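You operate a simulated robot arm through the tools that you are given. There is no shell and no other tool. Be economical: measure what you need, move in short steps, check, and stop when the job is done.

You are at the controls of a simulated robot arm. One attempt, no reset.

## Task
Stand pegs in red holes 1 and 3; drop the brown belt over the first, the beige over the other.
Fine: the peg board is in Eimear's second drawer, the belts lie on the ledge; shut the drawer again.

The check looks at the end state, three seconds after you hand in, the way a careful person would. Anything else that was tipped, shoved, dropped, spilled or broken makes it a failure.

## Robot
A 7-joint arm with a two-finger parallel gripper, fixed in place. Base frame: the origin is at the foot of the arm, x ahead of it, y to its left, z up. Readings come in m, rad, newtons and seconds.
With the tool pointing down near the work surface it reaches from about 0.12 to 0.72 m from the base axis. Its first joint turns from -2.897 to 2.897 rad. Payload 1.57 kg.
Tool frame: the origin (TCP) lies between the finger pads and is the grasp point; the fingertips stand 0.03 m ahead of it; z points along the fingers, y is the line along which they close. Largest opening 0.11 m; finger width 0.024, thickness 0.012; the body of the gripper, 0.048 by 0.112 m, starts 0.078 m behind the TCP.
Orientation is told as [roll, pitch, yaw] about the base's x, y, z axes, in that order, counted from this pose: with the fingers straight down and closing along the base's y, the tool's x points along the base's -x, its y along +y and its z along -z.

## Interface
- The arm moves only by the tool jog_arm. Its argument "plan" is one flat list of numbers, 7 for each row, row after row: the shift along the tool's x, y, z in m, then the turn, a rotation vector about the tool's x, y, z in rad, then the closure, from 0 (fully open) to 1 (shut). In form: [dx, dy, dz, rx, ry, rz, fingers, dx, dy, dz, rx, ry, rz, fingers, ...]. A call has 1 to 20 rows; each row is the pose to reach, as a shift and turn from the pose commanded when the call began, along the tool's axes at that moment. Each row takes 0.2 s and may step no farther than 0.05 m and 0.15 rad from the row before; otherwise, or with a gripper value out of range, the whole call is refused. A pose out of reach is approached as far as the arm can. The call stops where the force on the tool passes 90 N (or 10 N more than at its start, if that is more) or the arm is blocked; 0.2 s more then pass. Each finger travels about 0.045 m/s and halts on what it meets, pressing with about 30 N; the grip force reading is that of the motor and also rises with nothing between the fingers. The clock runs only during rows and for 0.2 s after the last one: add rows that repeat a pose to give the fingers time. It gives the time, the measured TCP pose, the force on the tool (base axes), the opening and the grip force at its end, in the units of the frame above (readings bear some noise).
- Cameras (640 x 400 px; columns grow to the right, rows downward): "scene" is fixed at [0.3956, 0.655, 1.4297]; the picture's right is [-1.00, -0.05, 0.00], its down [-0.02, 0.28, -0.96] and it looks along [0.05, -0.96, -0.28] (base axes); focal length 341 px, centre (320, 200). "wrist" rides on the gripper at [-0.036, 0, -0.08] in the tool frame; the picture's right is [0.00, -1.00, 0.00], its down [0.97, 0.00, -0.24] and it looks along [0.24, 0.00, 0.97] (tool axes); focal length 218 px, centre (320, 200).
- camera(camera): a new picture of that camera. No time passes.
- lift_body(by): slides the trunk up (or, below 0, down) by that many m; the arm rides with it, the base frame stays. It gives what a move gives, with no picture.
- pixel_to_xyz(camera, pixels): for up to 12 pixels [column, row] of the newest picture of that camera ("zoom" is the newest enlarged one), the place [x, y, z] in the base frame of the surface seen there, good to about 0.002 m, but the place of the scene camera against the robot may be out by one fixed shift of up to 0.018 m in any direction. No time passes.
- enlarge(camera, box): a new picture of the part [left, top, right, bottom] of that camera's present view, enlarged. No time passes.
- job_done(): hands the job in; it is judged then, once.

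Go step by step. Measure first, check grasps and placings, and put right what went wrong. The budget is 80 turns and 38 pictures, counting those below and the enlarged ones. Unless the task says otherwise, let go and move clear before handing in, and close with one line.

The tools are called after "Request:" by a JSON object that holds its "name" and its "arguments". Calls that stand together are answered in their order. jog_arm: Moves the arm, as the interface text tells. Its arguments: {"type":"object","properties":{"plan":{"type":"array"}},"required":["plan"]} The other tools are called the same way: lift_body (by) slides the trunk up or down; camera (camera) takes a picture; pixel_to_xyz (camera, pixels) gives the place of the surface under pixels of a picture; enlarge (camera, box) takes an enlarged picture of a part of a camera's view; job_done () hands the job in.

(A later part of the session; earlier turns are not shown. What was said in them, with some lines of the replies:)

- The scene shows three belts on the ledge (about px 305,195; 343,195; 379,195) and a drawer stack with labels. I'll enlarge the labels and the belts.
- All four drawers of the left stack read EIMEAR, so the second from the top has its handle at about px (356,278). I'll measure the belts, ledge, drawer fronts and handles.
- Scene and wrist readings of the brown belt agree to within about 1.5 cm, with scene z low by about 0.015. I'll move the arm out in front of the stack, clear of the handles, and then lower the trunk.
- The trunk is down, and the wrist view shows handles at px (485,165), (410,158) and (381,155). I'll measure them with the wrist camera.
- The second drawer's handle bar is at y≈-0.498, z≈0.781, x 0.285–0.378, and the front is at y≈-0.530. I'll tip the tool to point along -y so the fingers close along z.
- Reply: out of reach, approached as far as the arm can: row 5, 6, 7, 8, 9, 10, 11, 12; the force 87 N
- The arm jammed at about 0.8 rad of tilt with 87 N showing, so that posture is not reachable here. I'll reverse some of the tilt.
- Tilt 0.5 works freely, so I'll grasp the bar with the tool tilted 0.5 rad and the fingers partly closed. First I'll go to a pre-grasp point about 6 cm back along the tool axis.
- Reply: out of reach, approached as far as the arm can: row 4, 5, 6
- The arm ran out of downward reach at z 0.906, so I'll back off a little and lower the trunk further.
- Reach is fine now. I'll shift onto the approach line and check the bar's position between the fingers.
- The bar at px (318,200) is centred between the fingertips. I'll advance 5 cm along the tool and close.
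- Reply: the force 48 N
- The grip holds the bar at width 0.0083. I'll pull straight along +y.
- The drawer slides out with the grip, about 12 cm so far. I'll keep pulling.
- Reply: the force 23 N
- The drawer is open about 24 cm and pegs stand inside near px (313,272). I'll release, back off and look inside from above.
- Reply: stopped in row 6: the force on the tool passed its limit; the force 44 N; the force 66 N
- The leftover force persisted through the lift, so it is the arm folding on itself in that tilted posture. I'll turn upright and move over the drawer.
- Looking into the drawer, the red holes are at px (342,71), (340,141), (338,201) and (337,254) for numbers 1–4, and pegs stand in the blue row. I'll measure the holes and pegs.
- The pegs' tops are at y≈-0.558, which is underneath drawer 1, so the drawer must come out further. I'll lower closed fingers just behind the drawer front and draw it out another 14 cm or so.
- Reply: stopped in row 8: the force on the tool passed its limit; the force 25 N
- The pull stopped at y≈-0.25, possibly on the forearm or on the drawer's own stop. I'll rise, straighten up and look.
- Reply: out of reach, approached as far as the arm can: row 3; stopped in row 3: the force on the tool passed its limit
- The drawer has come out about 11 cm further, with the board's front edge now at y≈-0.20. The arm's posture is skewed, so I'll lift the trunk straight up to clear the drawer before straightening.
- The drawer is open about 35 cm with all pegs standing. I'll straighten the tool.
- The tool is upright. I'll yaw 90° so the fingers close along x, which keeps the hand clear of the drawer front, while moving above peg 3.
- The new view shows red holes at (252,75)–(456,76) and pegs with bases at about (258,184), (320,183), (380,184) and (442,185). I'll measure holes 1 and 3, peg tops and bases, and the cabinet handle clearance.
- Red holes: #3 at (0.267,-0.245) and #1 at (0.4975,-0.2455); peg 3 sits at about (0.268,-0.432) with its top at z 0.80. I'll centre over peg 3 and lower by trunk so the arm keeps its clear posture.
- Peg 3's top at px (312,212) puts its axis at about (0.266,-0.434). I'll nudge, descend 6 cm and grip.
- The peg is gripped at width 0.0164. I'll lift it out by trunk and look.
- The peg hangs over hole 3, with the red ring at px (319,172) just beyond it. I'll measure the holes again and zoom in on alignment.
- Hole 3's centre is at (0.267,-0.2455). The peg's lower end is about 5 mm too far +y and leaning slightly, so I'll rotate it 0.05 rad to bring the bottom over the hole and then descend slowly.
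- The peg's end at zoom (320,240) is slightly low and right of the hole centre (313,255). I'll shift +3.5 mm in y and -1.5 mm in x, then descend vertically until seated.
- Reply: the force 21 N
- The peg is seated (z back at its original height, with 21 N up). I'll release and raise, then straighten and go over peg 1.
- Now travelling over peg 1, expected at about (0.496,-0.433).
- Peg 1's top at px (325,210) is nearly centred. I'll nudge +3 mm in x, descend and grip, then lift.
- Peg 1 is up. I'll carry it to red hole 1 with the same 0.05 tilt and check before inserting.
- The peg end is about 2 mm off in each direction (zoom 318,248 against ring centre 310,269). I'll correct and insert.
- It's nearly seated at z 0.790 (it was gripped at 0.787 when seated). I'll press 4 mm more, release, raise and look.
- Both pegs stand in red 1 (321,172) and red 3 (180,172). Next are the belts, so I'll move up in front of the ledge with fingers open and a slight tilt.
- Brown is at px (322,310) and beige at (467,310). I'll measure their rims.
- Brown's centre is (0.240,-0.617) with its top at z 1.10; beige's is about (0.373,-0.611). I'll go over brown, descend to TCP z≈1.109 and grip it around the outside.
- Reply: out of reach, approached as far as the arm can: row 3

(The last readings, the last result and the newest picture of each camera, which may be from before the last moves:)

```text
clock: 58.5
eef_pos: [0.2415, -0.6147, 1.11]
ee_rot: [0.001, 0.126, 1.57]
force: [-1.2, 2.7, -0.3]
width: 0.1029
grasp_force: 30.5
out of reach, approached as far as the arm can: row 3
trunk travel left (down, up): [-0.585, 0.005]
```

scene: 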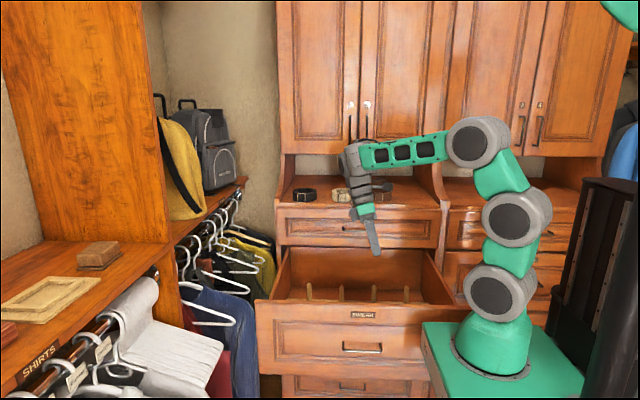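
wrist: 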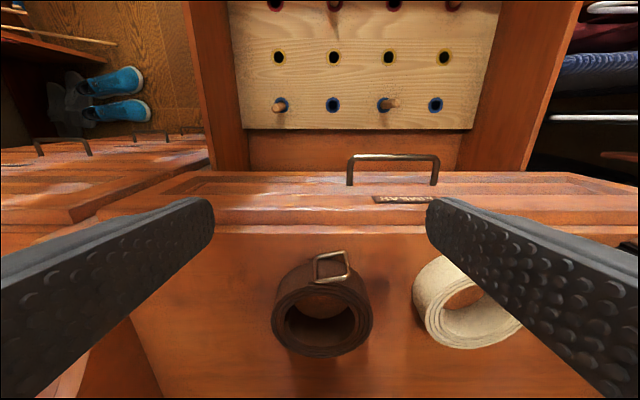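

The fingers halted at width 0.103 with 30 N, wider than I measured the belt to be. I'll take a look.

Request:
{"name": "camera", "arguments": {"camera": "wrist"}}

```text
7 pictures are left
```

wrist: 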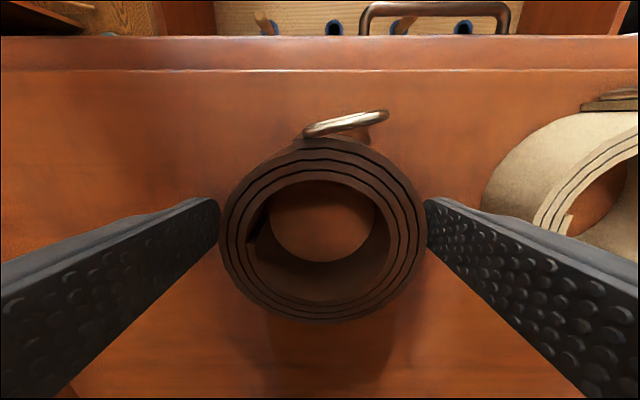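

In view both fingertips (218,215) and (428,215) sit beside the belt. I'll lift 3 cm to see whether it comes along.

Request:
{"name": "jog_arm", "arguments": {"plan": [0, 0, 0, 0, 0, 0, 0.7, 0, 0, 0, 0, 0, 0, 0.7, 0.0012, 0, -0.01, 0, 0, 0, 0.7, 0.0036, 0, -0.03, 0, 0, 0, 0.7, 0.0036, 0, -0.03, 0, 0, 0, 0.7]}}

Request:
{"name": "enlarge", "arguments": {"camera": "wrist", "box": [160, 50, 480, 250]}}

Request:
{"name": "pixel_to_xyz", "arguments": {"camera": "wrist", "pixels": [[322, 306], [230, 220], [412, 220], [322, 150], [320, 215]]}}

```text
clock: 59.7
eef_pos: [0.2422, -0.6166, 1.1402]
ee_rot: [0.002, 0.127, 1.573]
force: [-0.4, 1.6, -0.6]
width: 0.1028
grasp_force: 29.7
trunk travel left (down, up): [-0.585, 0.005]
```

```text
2.00 times, centred on (320, 150) of wrist
```

zoom: 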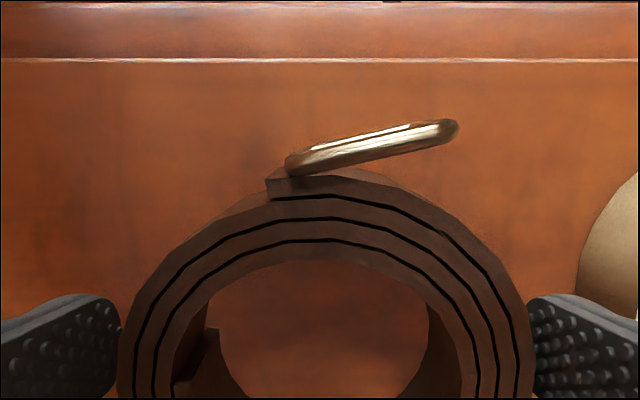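

```text
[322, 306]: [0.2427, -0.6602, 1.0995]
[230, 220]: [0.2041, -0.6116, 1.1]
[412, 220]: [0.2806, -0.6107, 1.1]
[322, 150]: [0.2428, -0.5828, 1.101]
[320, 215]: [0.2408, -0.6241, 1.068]
```

The belt rose with the fingers (same edges at 219 and 426, while beige shifted in view), so it is held. I'll carry it out past the ledge and over peg 1.

Request:
{"name": "jog_arm", "arguments": {"plan": [-0.036, 0, -0.0077, 0, 0, 0, 0.7, -0.072, 0, -0.0154, 0, 0, 0, 0.7, -0.108, 0, -0.0231, 0, 0, 0, 0.7, -0.144, 0, -0.0309, 0, 0, 0, 0.7, -0.18, 0, -0.0386, 0, 0, 0, 0.7, -0.216, 0, -0.0463, 0, 0, 0, 0.7, -0.2357, -0.032, -0.0348, 0, 0, 0, 0.7, -0.2553, -0.064, -0.0233, 0, 0, 0, 0.7, -0.275, -0.0957, -0.0118, 0, 0, 0, 0.7, -0.2946, -0.1277, -0.0003, 0, 0, 0, 0.7, -0.3143, -0.1596, 0.0112, 0, 0, 0, 0.7, -0.3339, -0.1915, 0.0226, 0, 0, 0, 0.7, -0.3536, -0.2234, 0.0341, 0, 0, 0, 0.7, -0.3732, -0.2553, 0.0456, 0, 0, 0, 0.7, -0.3732, -0.2553, 0.0456, 0, 0, 0, 0.7]}}

Request:
{"name": "lift_body", "arguments": {"by": -0.18}}

Request:
{"name": "camera", "arguments": {"camera": "wrist"}}

```text
clock: 62.9
eef_pos: [0.4967, -0.2512, 1.0461]
ee_rot: [0.001, 0.127, 1.57]
force: [0.2, 0.6, -1.0]
width: 0.0937
grasp_force: 30.0
trunk travel left (down, up): [-0.585, 0.005]
```

```text
clock: 64.9
eef_pos: [0.4958, -0.2507, 0.8658]
ee_rot: [0.003, 0.127, 1.571]
force: [-0.2, 0.2, -1.7]
width: 0.0937
grasp_force: 30.2
trunk travel left (down, up): [-0.405, 0.185]
```

```text
5 pictures are left
```

wrist: 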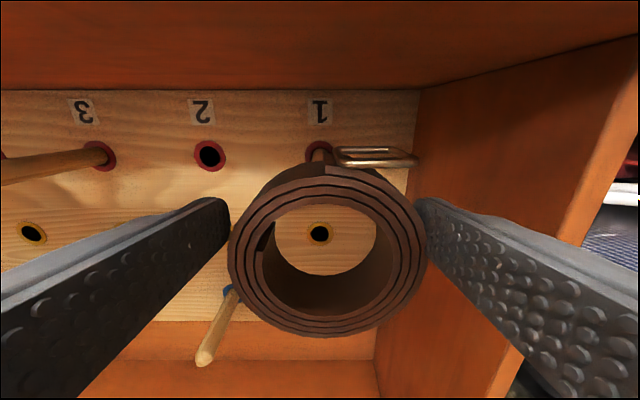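

The belt is still held (width 0.094) above peg 1, whose base shows at (320,150). I'll measure the ring's rim against the peg.

Request:
{"name": "pixel_to_xyz", "arguments": {"camera": "wrist", "pixels": [[232, 250], [424, 245], [328, 332], [310, 180], [265, 250], [400, 245], [328, 305], [320, 198], [320, 145], [320, 158], [10, 172], [380, 155]]}}

```text
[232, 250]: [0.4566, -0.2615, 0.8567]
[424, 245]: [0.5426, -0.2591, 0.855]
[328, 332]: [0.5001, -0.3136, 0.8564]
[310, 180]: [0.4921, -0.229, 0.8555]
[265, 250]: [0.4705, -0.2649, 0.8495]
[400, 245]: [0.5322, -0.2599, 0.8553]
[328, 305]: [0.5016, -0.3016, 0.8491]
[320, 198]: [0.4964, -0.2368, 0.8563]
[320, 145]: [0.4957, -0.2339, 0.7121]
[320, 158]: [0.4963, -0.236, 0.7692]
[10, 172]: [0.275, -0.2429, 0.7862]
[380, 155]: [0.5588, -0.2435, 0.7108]
```

The ring's centre is at (0.4995,-0.270), so it needs about +2 cm in y to sit over the peg. I'll shift, level the tool for front-panel clearance, and lower 6 cm by trunk to check.

Request:
{"name": "jog_arm", "arguments": {"plan": [-0.008, 0.001, -0.001, 0, -0.06, 0, 0.7, -0.0169, 0.002, -0.002, 0, -0.127, 0, 0.7, -0.0169, 0.002, -0.002, 0, -0.127, 0, 0.7]}}

Request:
{"name": "lift_body", "arguments": {"by": -0.02}}

Request:
{"name": "camera", "arguments": {"camera": "wrist"}}

Request:
{"name": "pixel_to_xyz", "arguments": {"camera": "wrist", "pixels": [[328, 332], [328, 305], [320, 185], [320, 205], [325, 220], [325, 240], [265, 250], [395, 245]]}}

```text
clock: 65.7
eef_pos: [0.4932, -0.2335, 0.8654]
ee_rot: [0.003, -0.002, 1.57]
force: [0.3, 0.0, -1.4]
width: 0.0935
grasp_force: 29.9
trunk travel left (down, up): [-0.405, 0.185]
```

```text
clock: 66.3
eef_pos: [0.4916, -0.2339, 0.8454]
ee_rot: [0.002, -0.002, 1.571]
force: [-0.1, 0.4, -1.2]
width: 0.0934
grasp_force: 29.6
trunk travel left (down, up): [-0.385, 0.205]
```

```text
4 pictures are left
```

wrist: 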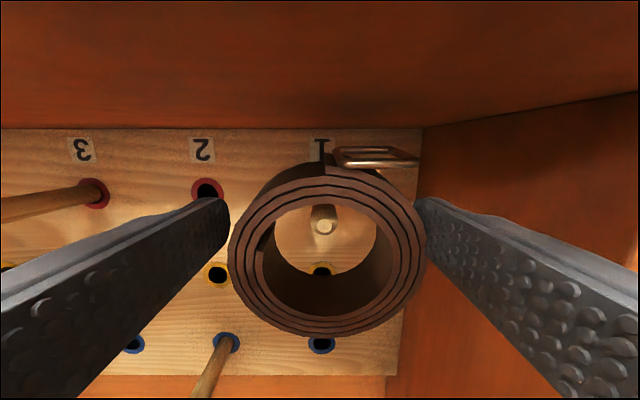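

```text
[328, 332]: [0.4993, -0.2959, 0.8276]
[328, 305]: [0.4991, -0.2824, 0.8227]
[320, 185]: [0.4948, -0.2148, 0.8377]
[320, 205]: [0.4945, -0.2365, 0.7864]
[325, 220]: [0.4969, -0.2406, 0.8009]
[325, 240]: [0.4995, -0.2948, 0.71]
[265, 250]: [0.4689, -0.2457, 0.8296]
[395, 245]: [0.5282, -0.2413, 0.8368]
```

The peg top at px (324,227) is inside the ring opening with 2 cm to spare each way. I'll lower by trunk and release.

Request:
{"name": "lift_body", "arguments": {"by": -0.085}}

Request:
{"name": "jog_arm", "arguments": {"plan": [0, 0, 0, 0, 0, 0, 0.1, 0, 0, 0, 0, 0, 0, 0.02, 0, 0, 0, 0, 0, 0, 0.02, 0, 0, 0, 0, 0, 0, 0.02]}}

Request:
{"name": "lift_body", "arguments": {"by": 0.29}}

```text
clock: 67.5
eef_pos: [0.4941, -0.2352, 0.7614]
ee_rot: [0.001, -0.002, 1.573]
force: [-0.2, -0.3, -1.0]
width: 0.0934
grasp_force: 29.9
trunk travel left (down, up): [-0.3, 0.29]
```

```text
clock: 68.5
eef_pos: [0.493, -0.2343, 0.7613]
ee_rot: [0.003, 0.0, 1.571]
force: [0.1, 0.3, 0.7]
width: 0.1079
grasp_force: 0.1
trunk travel left (down, up): [-0.3, 0.29]
```

```text
clock: 71.5
eef_pos: [0.4939, -0.2345, 1.0516]
ee_rot: [0.001, -0.001, 1.571]
force: [0.1, 0.8, -0.2]
width: 0.1078
grasp_force: 0.1
trunk travel left (down, up): [-0.59, 0.0]
```

The brown belt is released over peg 1. Now I'll hover in front of the beige belt, tilted as before.

Request:
{"name": "jog_arm", "arguments": {"plan": [0.0332, 0.0151, -0.015, 0, 0.015, 0, 0, 0.0664, 0.0302, -0.03, 0, 0.03, 0, 0, 0.0996, 0.0454, -0.045, 0, 0.045, 0, 0, 0.1328, 0.0605, -0.06, 0, 0.06, 0, 0, 0.166, 0.0756, -0.075, 0, 0.075, 0, 0, 0.1991, 0.0907, -0.09, 0, 0.09, 0, 0, 0.2323, 0.1059, -0.105, 0, 0.105, 0, 0, 0.2655, 0.121, -0.12, 0, 0.12, 0, 0, 0.2655, 0.121, -0.12, 0, 0.12, 0, 0]}}

Request:
{"name": "camera", "arguments": {"camera": "wrist"}}

Request:
{"name": "pixel_to_xyz", "arguments": {"camera": "wrist", "pixels": [[275, 310], [280, 310], [285, 310], [360, 310], [365, 310], [370, 310], [320, 350], [320, 345], [320, 290], [320, 280], [320, 270]]}}

```text
clock: 73.5
eef_pos: [0.3726, -0.4983, 1.1723]
ee_rot: [0.002, 0.121, 1.571]
force: [0.2, 0.3, -0.4]
width: 0.1101
grasp_force: 0.0
trunk travel left (down, up): [-0.59, 0.0]
```

```text
3 pictures are left
```

wrist: 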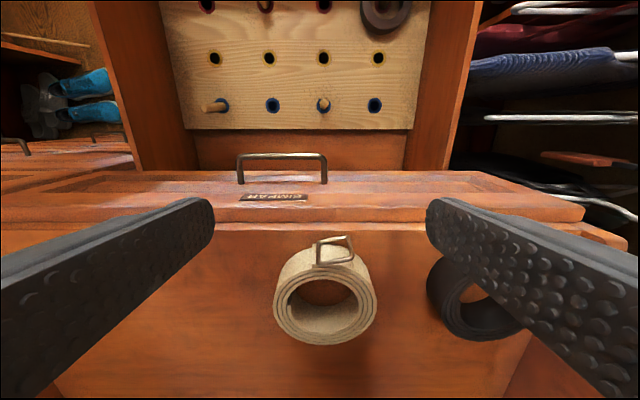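

```text
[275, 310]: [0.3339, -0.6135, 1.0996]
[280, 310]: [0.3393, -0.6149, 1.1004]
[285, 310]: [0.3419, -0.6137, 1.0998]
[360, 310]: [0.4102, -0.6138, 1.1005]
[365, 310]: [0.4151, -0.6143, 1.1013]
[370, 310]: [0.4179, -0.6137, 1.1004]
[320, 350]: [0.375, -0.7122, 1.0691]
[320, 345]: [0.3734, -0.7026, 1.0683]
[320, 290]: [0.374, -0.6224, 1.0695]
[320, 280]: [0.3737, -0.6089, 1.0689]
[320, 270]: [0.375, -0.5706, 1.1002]
```

Beige's centre is (0.3785,-0.607), and the brown ring is visible around peg 1 at (385,10). I'll move over beige and check the pose before descending, since reach is marginal.

Request:
{"name": "jog_arm", "arguments": {"plan": [-0.003, -0.006, 0.0248, 0, 0, 0, 0, 0.03, -0.006, 0.029, 0, 0, 0, 0, 0.065, -0.006, 0.033, 0, 0, 0, 0, 0.1023, -0.006, 0.0375, 0, 0, 0, 0, 0.1023, -0.006, 0.0375, 0, 0, 0, 0]}}

```text
clock: 74.7
eef_pos: [0.3715, -0.5785, 1.1366]
ee_rot: [0.0, 0.129, 1.58]
force: [19.7, 38.8, 13.3]
width: 0.1099
grasp_force: 0.0
out of reach, approached as far as the arm can: row 4, 5
trunk travel left (down, up): [-0.59, 0.0]
```

There's an 40-odd N push at y≈-0.58, so the wrist is likely meeting the cabinet handles or its reach limit. I'll back off and increase the tilt to 0.35, which draws the wrist away from the cabinet.

Request:
{"name": "jog_arm", "arguments": {"plan": [-0.03, 0, -0.004, 0, 0, -0.009, 0, -0.06, -0.006, -0.008, 0, 0, -0.009, 0, -0.06, -0.006, -0.008, 0, 0.1, -0.009, 0, -0.06, -0.006, -0.008, 0, 0.22, -0.009, 0, -0.06, -0.006, -0.008, 0, 0.22, -0.009, 0]}}

```text
clock: 75.9
eef_pos: [0.373, -0.5251, 1.1311]
ee_rot: [0.006, 0.34, 1.581]
force: [0.6, 0.1, -0.1]
width: 0.1099
grasp_force: 0.1
trunk travel left (down, up): [-0.59, 0.0]
```

It's free again at tilt 0.34. I'll rise a little, advance over beige and check the force.

Request:
{"name": "jog_arm", "arguments": {"plan": [0.0063, -0.0055, -0.0179, 0, 0, 0.01, 0, 0.03, -0.0055, -0.0096, 0, 0, 0.01, 0, 0.0535, -0.0055, -0.0012, 0, 0, 0.01, 0, 0.077, -0.0055, 0.0071, 0, 0, 0.01, 0, 0.077, -0.0055, 0.0071, 0, 0, 0.01, 0]}}

```text
clock: 77.1
eef_pos: [0.3793, -0.5996, 1.15]
ee_rot: [-0.001, 0.338, 1.571]
force: [-0.4, -0.9, 0.4]
width: 0.11
grasp_force: 0.1
trunk travel left (down, up): [-0.59, 0.0]
```

It reached (0.379,-0.600,1.150) freely. I'll descend to z≈1.109 and grip.

Request:
{"name": "jog_arm", "arguments": {"plan": [-0.0045, 0, 0.0129, 0, 0, 0, 0, -0.009, 0, 0.0258, 0, 0, 0, 0, -0.0137, 0, 0.0387, 0, 0, 0, 0, -0.0137, 0, 0.0387, 0, 0, 0, 0.2, -0.0137, 0, 0.0387, 0, 0, 0, 0.4, -0.0137, 0, 0.0387, 0, 0, 0, 0.7, -0.0137, 0, 0.0387, 0, 0, 0, 0.7, -0.0137, 0, 0.0387, 0, 0, 0, 0.7]}}

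```text
clock: 78.9
eef_pos: [0.3764, -0.6, 1.1083]
ee_rot: [0.002, 0.337, 1.571]
force: [0.5, -0.2, -1.8]
width: 0.0951
grasp_force: 30.3
trunk travel left (down, up): [-0.59, 0.0]
```

Gripped at width 0.095. I'll lift it, draw it clear of the ledge, carry it over peg 3 while reducing the tilt, then lower part way and look.

Request:
{"name": "jog_arm", "arguments": {"plan": [0.0133, 0, -0.0377, 0, 0, 0, 0.7, -0.0244, 0, -0.051, 0, 0, 0, 0.7, -0.0621, 0, -0.0643, 0, 0, 0, 0.7, -0.0999, 0, -0.0777, 0, 0, 0, 0.7, -0.1376, 0, -0.091, 0, 0, 0, 0.7, -0.1753, 0, -0.1043, 0, 0, 0, 0.7, -0.2051, 0.0182, -0.0975, 0, -0.0395, 0, 0.7, -0.2349, 0.0363, -0.0907, 0, -0.079, 0, 0.7, -0.2647, 0.0545, -0.0839, 0, -0.1185, 0, 0.7, -0.2944, 0.0727, -0.0771, 0, -0.158, 0, 0.7, -0.3242, 0.0908, -0.0703, 0, -0.1975, 0, 0.7, -0.354, 0.109, -0.0635, 0, -0.237, 0, 0.7, -0.354, 0.109, -0.0635, 0, -0.237, 0, 0.7]}}

Request:
{"name": "lift_body", "arguments": {"by": -0.18}}

Request:
{"name": "camera", "arguments": {"camera": "wrist"}}

Request:
{"name": "pixel_to_xyz", "arguments": {"camera": "wrist", "pixels": [[320, 330], [320, 305], [320, 290], [320, 205], [320, 195], [320, 185], [320, 225], [320, 240], [265, 250], [375, 250], [280, 250], [360, 250]]}}

```text
clock: 81.7
eef_pos: [0.2694, -0.2465, 1.0511]
ee_rot: [0.001, 0.101, 1.568]
force: [1.2, 0.8, -1.5]
width: 0.0948
grasp_force: 30.1
trunk travel left (down, up): [-0.59, 0.0]
```

```text
clock: 83.7
eef_pos: [0.2712, -0.2469, 0.871]
ee_rot: [0.001, 0.104, 1.569]
force: [0.5, -0.4, -1.7]
width: 0.0948
grasp_force: 29.5
trunk travel left (down, up): [-0.41, 0.18]
```

```text
2 pictures are left
```

wrist: 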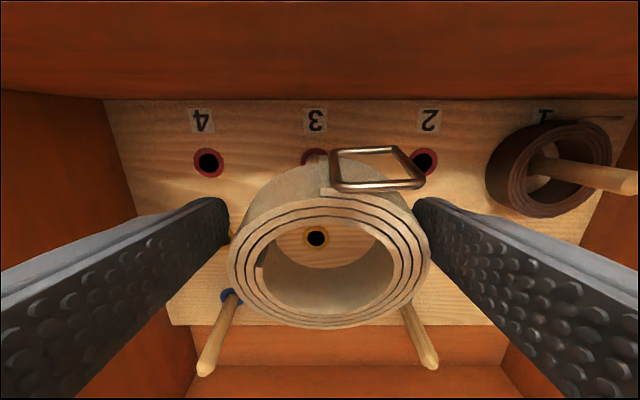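

```text
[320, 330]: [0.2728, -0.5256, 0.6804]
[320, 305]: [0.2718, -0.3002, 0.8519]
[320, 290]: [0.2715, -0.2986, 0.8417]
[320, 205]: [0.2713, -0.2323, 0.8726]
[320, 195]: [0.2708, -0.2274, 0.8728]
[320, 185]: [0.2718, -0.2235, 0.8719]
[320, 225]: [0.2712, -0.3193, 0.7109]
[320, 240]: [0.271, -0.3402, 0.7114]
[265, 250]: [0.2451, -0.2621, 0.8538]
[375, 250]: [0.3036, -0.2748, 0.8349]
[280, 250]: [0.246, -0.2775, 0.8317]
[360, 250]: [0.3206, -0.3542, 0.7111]
```

Brown lies flat around peg 1. The beige ring's centre is at about (0.272,-0.266), so it needs +1.8 cm in y and -3 mm in x; then I'll lower in steps while watching the force.

Request:
{"name": "jog_arm", "arguments": {"plan": [-0.009, 0.0015, -0.001, 0, -0.025, 0, 0.7, -0.0174, 0.003, -0.0018, 0, -0.05, 0, 0.7, -0.0174, 0.003, -0.0018, 0, -0.05, 0, 0.7]}}

Request:
{"name": "lift_body", "arguments": {"by": -0.045}}

Request:
{"name": "pixel_to_xyz", "arguments": {"camera": "wrist", "pixels": [[325, 320], [320, 165]]}}

```text
clock: 84.5
eef_pos: [0.2659, -0.231, 0.871]
ee_rot: [0.0, 0.053, 1.569]
force: [1.6, 0.8, -2.0]
width: 0.0943
grasp_force: 30.0
trunk travel left (down, up): [-0.41, 0.18]
```

```text
clock: 85.3
eef_pos: [0.266, -0.2303, 0.8269]
ee_rot: [-0.001, 0.054, 1.569]
force: [0.1, -0.3, -1.2]
width: 0.0948
grasp_force: 29.9
trunk travel left (down, up): [-0.365, 0.225]
```

```text
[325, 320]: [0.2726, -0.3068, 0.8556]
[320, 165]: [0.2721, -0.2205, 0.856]
```

There is no contact force so far. I'll continue lowering.

Request:
{"name": "lift_body", "arguments": {"by": -0.03}}

Request:
{"name": "lift_body", "arguments": {"by": -0.02}}

```text
clock: 85.9
eef_pos: [0.2706, -0.2376, 0.8191]
ee_rot: [-0.025, 0.075, 1.566]
force: [-17.0, -2.4, 34.5]
width: 0.0947
grasp_force: 30.1
trunk travel left (down, up): [-0.343, 0.247]
stopped: the force on the tool passed its limit (the readings are from after the stop); the commanded pose is now the measured one
```

```text
clock: 86.3
eef_pos: [0.2755, -0.2417, 0.8202]
ee_rot: [-0.037, 0.09, 1.568]
force: [-15.5, -2.8, 39.0]
width: 0.0946
grasp_force: 30.1
trunk travel left (down, up): [-0.336, 0.254]
stopped: the force on the tool passed its limit (the readings are from after the stop); the commanded pose is now the measured one
```

The ring has met the peg top (39 N up). I'll raise off it and look.

Request:
{"name": "lift_body", "arguments": {"by": 0.035}}

Request:
{"name": "camera", "arguments": {"camera": "wrist"}}

```text
clock: 87.1
eef_pos: [0.2764, -0.239, 0.851]
ee_rot: [-0.028, 0.083, 1.567]
force: [0.4, -0.3, -3.0]
width: 0.0944
grasp_force: 30.0
trunk travel left (down, up): [-0.371, 0.219]
```

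```text
1 pictures are left
```

wrist: 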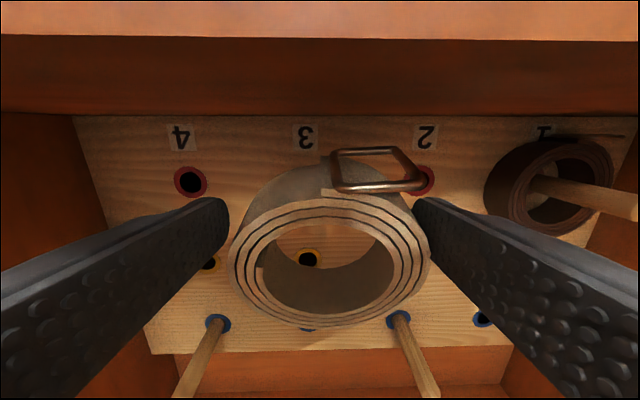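

Peg 3's top projects to about (307,208), hidden behind the ring's front wall, so the ring must go further +y and slightly -x. I'll measure the rim points for the exact shift.

Request:
{"name": "pixel_to_xyz", "arguments": {"camera": "wrist", "pixels": [[330, 323], [330, 311], [328, 219], [325, 203], [325, 185], [236, 262], [424, 250], [266, 260], [395, 250], [330, 265], [330, 270], [309, 170]]}}

```text
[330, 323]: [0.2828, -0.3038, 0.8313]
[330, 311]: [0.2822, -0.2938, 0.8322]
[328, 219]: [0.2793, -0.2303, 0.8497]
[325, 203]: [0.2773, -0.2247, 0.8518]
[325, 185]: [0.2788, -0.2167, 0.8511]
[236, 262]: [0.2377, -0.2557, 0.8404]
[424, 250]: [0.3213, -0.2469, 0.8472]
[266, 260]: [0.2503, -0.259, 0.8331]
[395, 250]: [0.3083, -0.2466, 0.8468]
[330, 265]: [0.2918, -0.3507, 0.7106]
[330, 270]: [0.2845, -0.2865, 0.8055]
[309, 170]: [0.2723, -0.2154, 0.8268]
```

The ring hasn't pivoted in the grasp, so the block was likely the low arm against something rather than the peg. I'll raise the trunk, realign the ring over the peg at (0.268,-0.245), and lower with the arm instead, as I did for peg 3.

Request:
{"name": "lift_body", "arguments": {"by": 0.045}}

Request:
{"name": "jog_arm", "arguments": {"plan": [-0.006, 0.006, 0, -0.014, -0.015, 0, 0.7, -0.012, 0.0115, -0.001, -0.028, -0.03, 0, 0.7, -0.012, 0.0115, -0.001, -0.028, -0.03, 0, 0.7]}}

```text
clock: 87.9
eef_pos: [0.2751, -0.2399, 0.8963]
ee_rot: [-0.029, 0.084, 1.567]
force: [0.4, 0.4, -1.6]
width: 0.0944
grasp_force: 29.8
trunk travel left (down, up): [-0.416, 0.174]
```

```text
clock: 88.7
eef_pos: [0.2651, -0.2274, 0.8957]
ee_rot: [0.001, 0.053, 1.569]
force: [-0.8, 0.5, -2.4]
width: 0.0944
grasp_force: 30.4
trunk travel left (down, up): [-0.416, 0.174]
```

Aligned at (0.265,-0.227,0.896). I'll descend by arm to z≈0.82 first.

Request:
{"name": "jog_arm", "arguments": {"plan": [-0.0009, 0, 0.016, 0, 0, 0, 0.7, -0.0017, 0, 0.032, 0, 0, 0, 0.7, -0.0026, 0, 0.048, 0, 0, 0, 0.7, -0.0034, 0, 0.064, 0, 0, 0, 0.7, -0.0042, 0, 0.078, 0, 0, 0, 0.7, -0.0042, 0, 0.078, 0, 0, 0, 0.7]}}

```text
clock: 90.1
eef_pos: [0.2647, -0.2273, 0.8177]
ee_rot: [-0.002, 0.055, 1.569]
force: [0.0, -1.2, -0.2]
width: 0.0941
grasp_force: 30.3
trunk travel left (down, up): [-0.416, 0.174]
```

No contact this time. I'll continue down to z≈0.775.

Request:
{"name": "jog_arm", "arguments": {"plan": [-0.0005, 0, 0.01, 0, 0, 0, 0.7, -0.001, 0, 0.02, 0, 0, 0, 0.7, -0.0016, 0, 0.03, 0, 0, 0, 0.7, -0.0022, 0, 0.042, 0, 0, 0, 0.7, -0.0022, 0, 0.042, 0, 0, 0, 0.7]}}

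```text
clock: 90.6
eef_pos: [0.2668, -0.2348, 0.818]
ee_rot: [-0.019, 0.073, 1.565]
force: [-26.1, -2.5, 50.5]
width: 0.0943
grasp_force: 30.5
trunk travel left (down, up): [-0.416, 0.174]
stopped in row 2: the force on the tool passed its limit (the readings are from after the stop); the commanded pose is now the measured one
```

It stopped at the same tool height (0.818), so something at tool level is touching. I'll lift off and measure the buckle and the panel in the stored picture.

Request:
{"name": "jog_arm", "arguments": {"plan": [0.0005, 0, -0.01, 0, 0, 0, 0.7, 0.002, 0, -0.04, -0.019, -0.02, 0, 0.7, 0.002, 0, -0.04, -0.019, -0.02, 0, 0.7]}}

Request:
{"name": "pixel_to_xyz", "arguments": {"camera": "wrist", "pixels": [[345, 149], [395, 150], [418, 185], [340, 185], [350, 190], [320, 113], [320, 60], [320, 37], [320, 10], [285, 190], [300, 183], [262, 270]]}}

```text
clock: 91.4
eef_pos: [0.2682, -0.2306, 0.8536]
ee_rot: [0.004, 0.048, 1.566]
force: [0.3, -0.8, -2.0]
width: 0.0939
grasp_force: 30.0
trunk travel left (down, up): [-0.416, 0.174]
```

```text
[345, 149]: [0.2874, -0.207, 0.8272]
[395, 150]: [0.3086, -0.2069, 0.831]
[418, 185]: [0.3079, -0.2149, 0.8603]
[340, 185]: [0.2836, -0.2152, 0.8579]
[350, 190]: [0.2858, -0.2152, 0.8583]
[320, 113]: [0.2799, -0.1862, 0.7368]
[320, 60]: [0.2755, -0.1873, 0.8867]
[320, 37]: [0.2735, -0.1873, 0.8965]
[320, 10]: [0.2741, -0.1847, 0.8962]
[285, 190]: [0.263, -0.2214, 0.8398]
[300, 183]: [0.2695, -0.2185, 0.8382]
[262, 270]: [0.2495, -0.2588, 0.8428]
```

The panel's inner face is at y -0.187 and its top at z 0.897, so the wrist camera on the gripper's +y side was landing on the drawer front. Keeping TCP y ≤ -0.236 and upright (as with brown) clears it, and the ring is still over the peg.

Request:
{"name": "jog_arm", "arguments": {"plan": [0.006, 0.003, 0, 0, -0.05, 0, 0.7, 0.0055, 0.003, 0.01, 0, -0.05, 0, 0.7, 0.005, 0.003, 0.02, 0, -0.05, 0, 0.7, 0.0045, 0.003, 0.03, 0, -0.05, 0, 0.7, 0.004, 0.003, 0.04, 0, -0.05, 0, 0.7, 0.0035, 0.003, 0.05, 0, -0.05, 0, 0.7, 0.0035, 0.003, 0.05, 0, -0.05, 0, 0.7]}}

```text
clock: 93.0
eef_pos: [0.2656, -0.2374, 0.8039]
ee_rot: [0.004, -0.001, 1.568]
force: [-0.5, -0.5, -0.7]
width: 0.0941
grasp_force: 30.3
trunk travel left (down, up): [-0.416, 0.174]
```

Past the earlier stop, with no force. I'll lower a further 2 cm and release.

Request:
{"name": "jog_arm", "arguments": {"plan": [0, 0, 0.01, 0, 0, 0, 0.7, 0, 0, 0.02, 0, 0, 0, 0.7, 0, 0, 0.028, 0, 0, 0, 0.7, 0, 0, 0.028, 0, 0, 0, 0.7]}}

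```text
clock: 94.0
eef_pos: [0.264, -0.2376, 0.7771]
ee_rot: [0.006, -0.001, 1.567]
force: [0.3, 0.5, -1.5]
width: 0.094
grasp_force: 30.0
trunk travel left (down, up): [-0.416, 0.174]
```

Free of contact at z 0.777, with the ring's back edge just above the board. I'll release and rise.

Request:
{"name": "jog_arm", "arguments": {"plan": [0, 0, 0, 0, 0, 0, 0.1, 0, 0, 0, 0, 0, 0, 0.02, 0, 0, 0, 0, 0, 0, 0.02, 0, 0, 0, 0, 0, 0, 0.02]}}

Request:
{"name": "lift_body", "arguments": {"by": 0.16}}

Request:
{"name": "pixel_to_xyz", "arguments": {"camera": "scene", "pixels": [[330, 300]]}}

```text
clock: 95.0
eef_pos: [0.2641, -0.2374, 0.7768]
ee_rot: [0.006, 0.0, 1.567]
force: [0.5, 0.3, -0.7]
width: 0.1077
grasp_force: 0.2
trunk travel left (down, up): [-0.416, 0.174]
```

```text
clock: 96.8
eef_pos: [0.2647, -0.2382, 0.9357]
ee_rot: [0.004, -0.001, 1.568]
force: [0.2, 0.1, -0.6]
width: 0.1077
grasp_force: 0.0
trunk travel left (down, up): [-0.576, 0.014]
```

```text
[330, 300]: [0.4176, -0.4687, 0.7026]
```

I'll spend the last picture here, where both rings should be in view, because closing the drawer can be verified by position and force.

Request:
{"name": "camera", "arguments": {"camera": "wrist"}}

Request:
{"name": "pixel_to_xyz", "arguments": {"camera": "wrist", "pixels": [[320, 80], [320, 60], [320, 40], [320, 20]]}}

```text
0 pictures are left
```

wrist: 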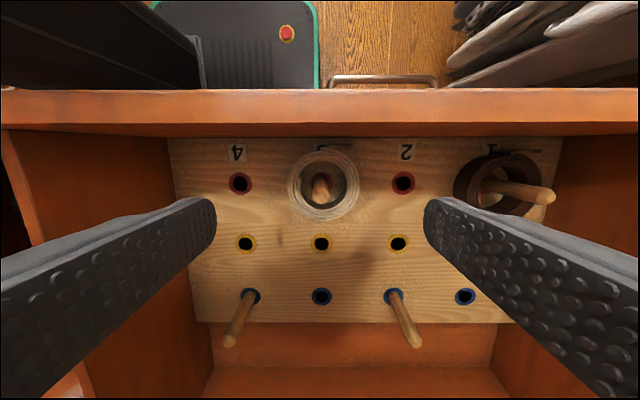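

```text
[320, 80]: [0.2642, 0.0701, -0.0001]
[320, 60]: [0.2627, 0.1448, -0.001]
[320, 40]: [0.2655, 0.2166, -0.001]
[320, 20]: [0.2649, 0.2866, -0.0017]
```

Both rings encircle their pegs: beige around red 3 at (322,185), brown around red 1 at (495,185). Now to close the drawer: I'll rise, pass over the drawer front with closed fingers, and come down outside it.

Request:
{"name": "jog_arm", "arguments": {"plan": [0, 0, -0.025, 0, 0, 0, 0.3, 0, 0, -0.05, 0, 0, 0, 0.6, -0.03, -0.016, -0.05, 0, 0, 0, 1, -0.06, -0.032, -0.05, 0, 0, 0, 1, -0.09, -0.049, -0.05, 0, 0, 0, 1, -0.123, -0.065, -0.05, 0, 0, 0, 1, -0.123, -0.065, -0.05, 0, 0, 0, 1]}}

```text
clock: 98.4
eef_pos: [0.3316, -0.1132, 0.988]
ee_rot: [0.005, -0.003, 1.566]
force: [-0.2, -0.6, 0.1]
width: 0.0
grasp_force: 17.0
trunk travel left (down, up): [-0.576, 0.014]
```

I'm outside the front at y -0.113. I'll lower to z≈0.87, then push gently along -y.

Request:
{"name": "lift_body", "arguments": {"by": -0.118}}

Request:
{"name": "jog_arm", "arguments": {"plan": [0.012, 0, 0, 0, 0, 0, 1, 0.024, 0, 0, 0, 0, 0, 1, 0.034, 0, 0, 0, 0, 0, 1, 0.045, 0, 0, 0, 0, 0, 1, 0.058, 0, 0, 0, 0, 0, 1, 0.072, 0, 0, 0, 0, 0, 1, 0.086, 0, 0, 0, 0, 0, 1, 0.1, 0, 0, 0, 0, 0, 1, 0.114, 0, 0, 0, 0, 0, 1, 0.128, 0, 0, 0, 0, 0, 1, 0.142, 0, 0, 0, 0, 0, 1, 0.156, 0, 0, 0, 0, 0, 1, 0.17, 0, 0, 0, 0, 0, 1, 0.184, 0, 0, 0, 0, 0, 1, 0.198, 0, 0, 0, 0, 0, 1, 0.21, 0, 0, 0, 0, 0, 1, 0.222, 0, 0, 0, 0, 0, 1, 0.232, 0, 0, 0, 0, 0, 1, 0.24, 0, 0, 0, 0, 0, 1, 0.245, 0, 0, 0, 0, 0, 1]}}

```text
clock: 99.9
eef_pos: [0.3306, -0.1137, 0.87]
ee_rot: [0.005, -0.001, 1.569]
force: [-1.0, -0.1, -0.5]
width: 0.0
grasp_force: 21.6
trunk travel left (down, up): [-0.458, 0.132]
```

```text
clock: 104.1
eef_pos: [0.3305, -0.3604, 0.869]
ee_rot: [0.006, -0.002, 1.568]
force: [0.3, -0.3, -0.1]
width: 0.0
grasp_force: 20.8
trunk travel left (down, up): [-0.458, 0.132]
```

The drawer follows lightly; its front is now near y -0.372. I'll back off slightly, tilt the tool so the hand clears drawer 1's handle, and finish the push lower down.

Request:
{"name": "jog_arm", "arguments": {"plan": [-0.015, 0, 0, 0, 0, 0, 1, -0.03, 0, 0, 0, 0.125, 0, 1, -0.03, 0, 0, 0, 0.25, 0, 1, -0.03, 0, 0.01, 0, 0.375, 0, 1, -0.03, 0, 0.02, 0, 0.5, 0, 1, -0.03, 0, 0.033, 0, 0.5, 0, 1, -0.03, 0, 0.033, 0, 0.5, 0, 1]}}

```text
clock: 105.7
eef_pos: [0.33, -0.3299, 0.8385]
ee_rot: [0.006, 0.5, 1.571]
force: [-0.2, -0.1, 0.1]
width: 0.0
grasp_force: 21.5
trunk travel left (down, up): [-0.458, 0.132]
```

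Tilted and free. I'll push along -y toward the closed position.

Request:
{"name": "jog_arm", "arguments": {"plan": [0.011, 0, 0.006, 0, 0, 0, 1, 0.022, 0, 0.012, 0, 0, 0, 1, 0.0329, 0, 0.018, 0, 0, 0, 1, 0.0439, 0, 0.024, 0, 0, 0, 1, 0.0549, 0, 0.0299, 0, 0, 0, 1, 0.0659, 0, 0.0359, 0, 0, 0, 1, 0.0768, 0, 0.0419, 0, 0, 0, 1, 0.0878, 0, 0.0479, 0, 0, 0, 1, 0.0988, 0, 0.0539, 0, 0, 0, 1, 0.1098, 0, 0.0599, 0, 0, 0, 1, 0.1207, 0, 0.0659, 0, 0, 0, 1, 0.1317, 0, 0.0719, 0, 0, 0, 1, 0.1405, 0, 0.0766, 0, 0, 0, 1, 0.1475, 0, 0.0805, 0, 0, 0, 1, 0.1475, 0, 0.0805, 0, 0, 0, 1]}}

```text
clock: 108.9
eef_pos: [0.3291, -0.4977, 0.8363]
ee_rot: [0.005, 0.499, 1.57]
force: [-0.3, 0.4, 0.6]
width: 0.0001
grasp_force: 21.5
trunk travel left (down, up): [-0.458, 0.132]
```

Tip corner is at about y -0.523 with no resistance yet. I'll creep forward until it meets the stop.

Request:
{"name": "jog_arm", "arguments": {"plan": [0.0026, 0, 0.0014, 0, 0, 0, 1, 0.0053, 0, 0.0029, 0, 0, 0, 1, 0.0079, 0, 0.0043, 0, 0, 0, 1, 0.0079, 0, 0.0043, 0, 0, 0, 1]}}

```text
clock: 109.9
eef_pos: [0.3299, -0.5064, 0.8356]
ee_rot: [0.006, 0.498, 1.57]
force: [-0.6, 3.9, -0.7]
width: 0.0002
grasp_force: 21.6
trunk travel left (down, up): [-0.458, 0.132]
```

A light 4 N push shows at tip y≈-0.531, the closed face. I'll press a few mm more to confirm the stop.

Request:
{"name": "jog_arm", "arguments": {"plan": [0.0018, 0, 0.001, 0, 0, 0, 1, 0.0035, 0, 0.0019, 0, 0, 0, 1, 0.0053, 0, 0.0029, 0, 0, 0, 1, 0.0053, 0, 0.0029, 0, 0, 0, 1]}}

```text
clock: 110.9
eef_pos: [0.3296, -0.5054, 0.834]
ee_rot: [0.008, 0.492, 1.575]
force: [0.5, 49.5, 7.3]
width: 0.0
grasp_force: 21.2
trunk travel left (down, up): [-0.458, 0.132]
```

A firm stop at 50 N with the tip at y≈-0.530, the original closed position. I'll back away along +y.

Request:
{"name": "jog_arm", "arguments": {"plan": [-0.026, 0, -0.0144, 0, 0, 0, 1, -0.0527, 0, -0.0287, 0, 0, 0, 1, -0.079, 0, -0.0431, 0, 0, 0, 1, -0.1054, 0, -0.0575, 0, 0, 0, 1, -0.1054, 0, -0.0575, 0, 0, 0, 1]}}

```text
clock: 112.1
eef_pos: [0.3309, -0.3902, 0.8364]
ee_rot: [0.005, 0.499, 1.569]
force: [0.0, 0.0, 0.5]
width: 0.0
grasp_force: 21.7
trunk travel left (down, up): [-0.458, 0.132]
```

The arm is clear with no force on it, so I'm handing in.

Request:
{"name": "job_done", "arguments": {}}

```text
The job is handed in.
```

Pegs now stand in red holes 1 and 3, with the brown belt over peg 1 and the beige over peg 3. Eimear's second drawer is shut: I pushed it to a firm stop at its original position, but had no pictures left to check inside after closing.
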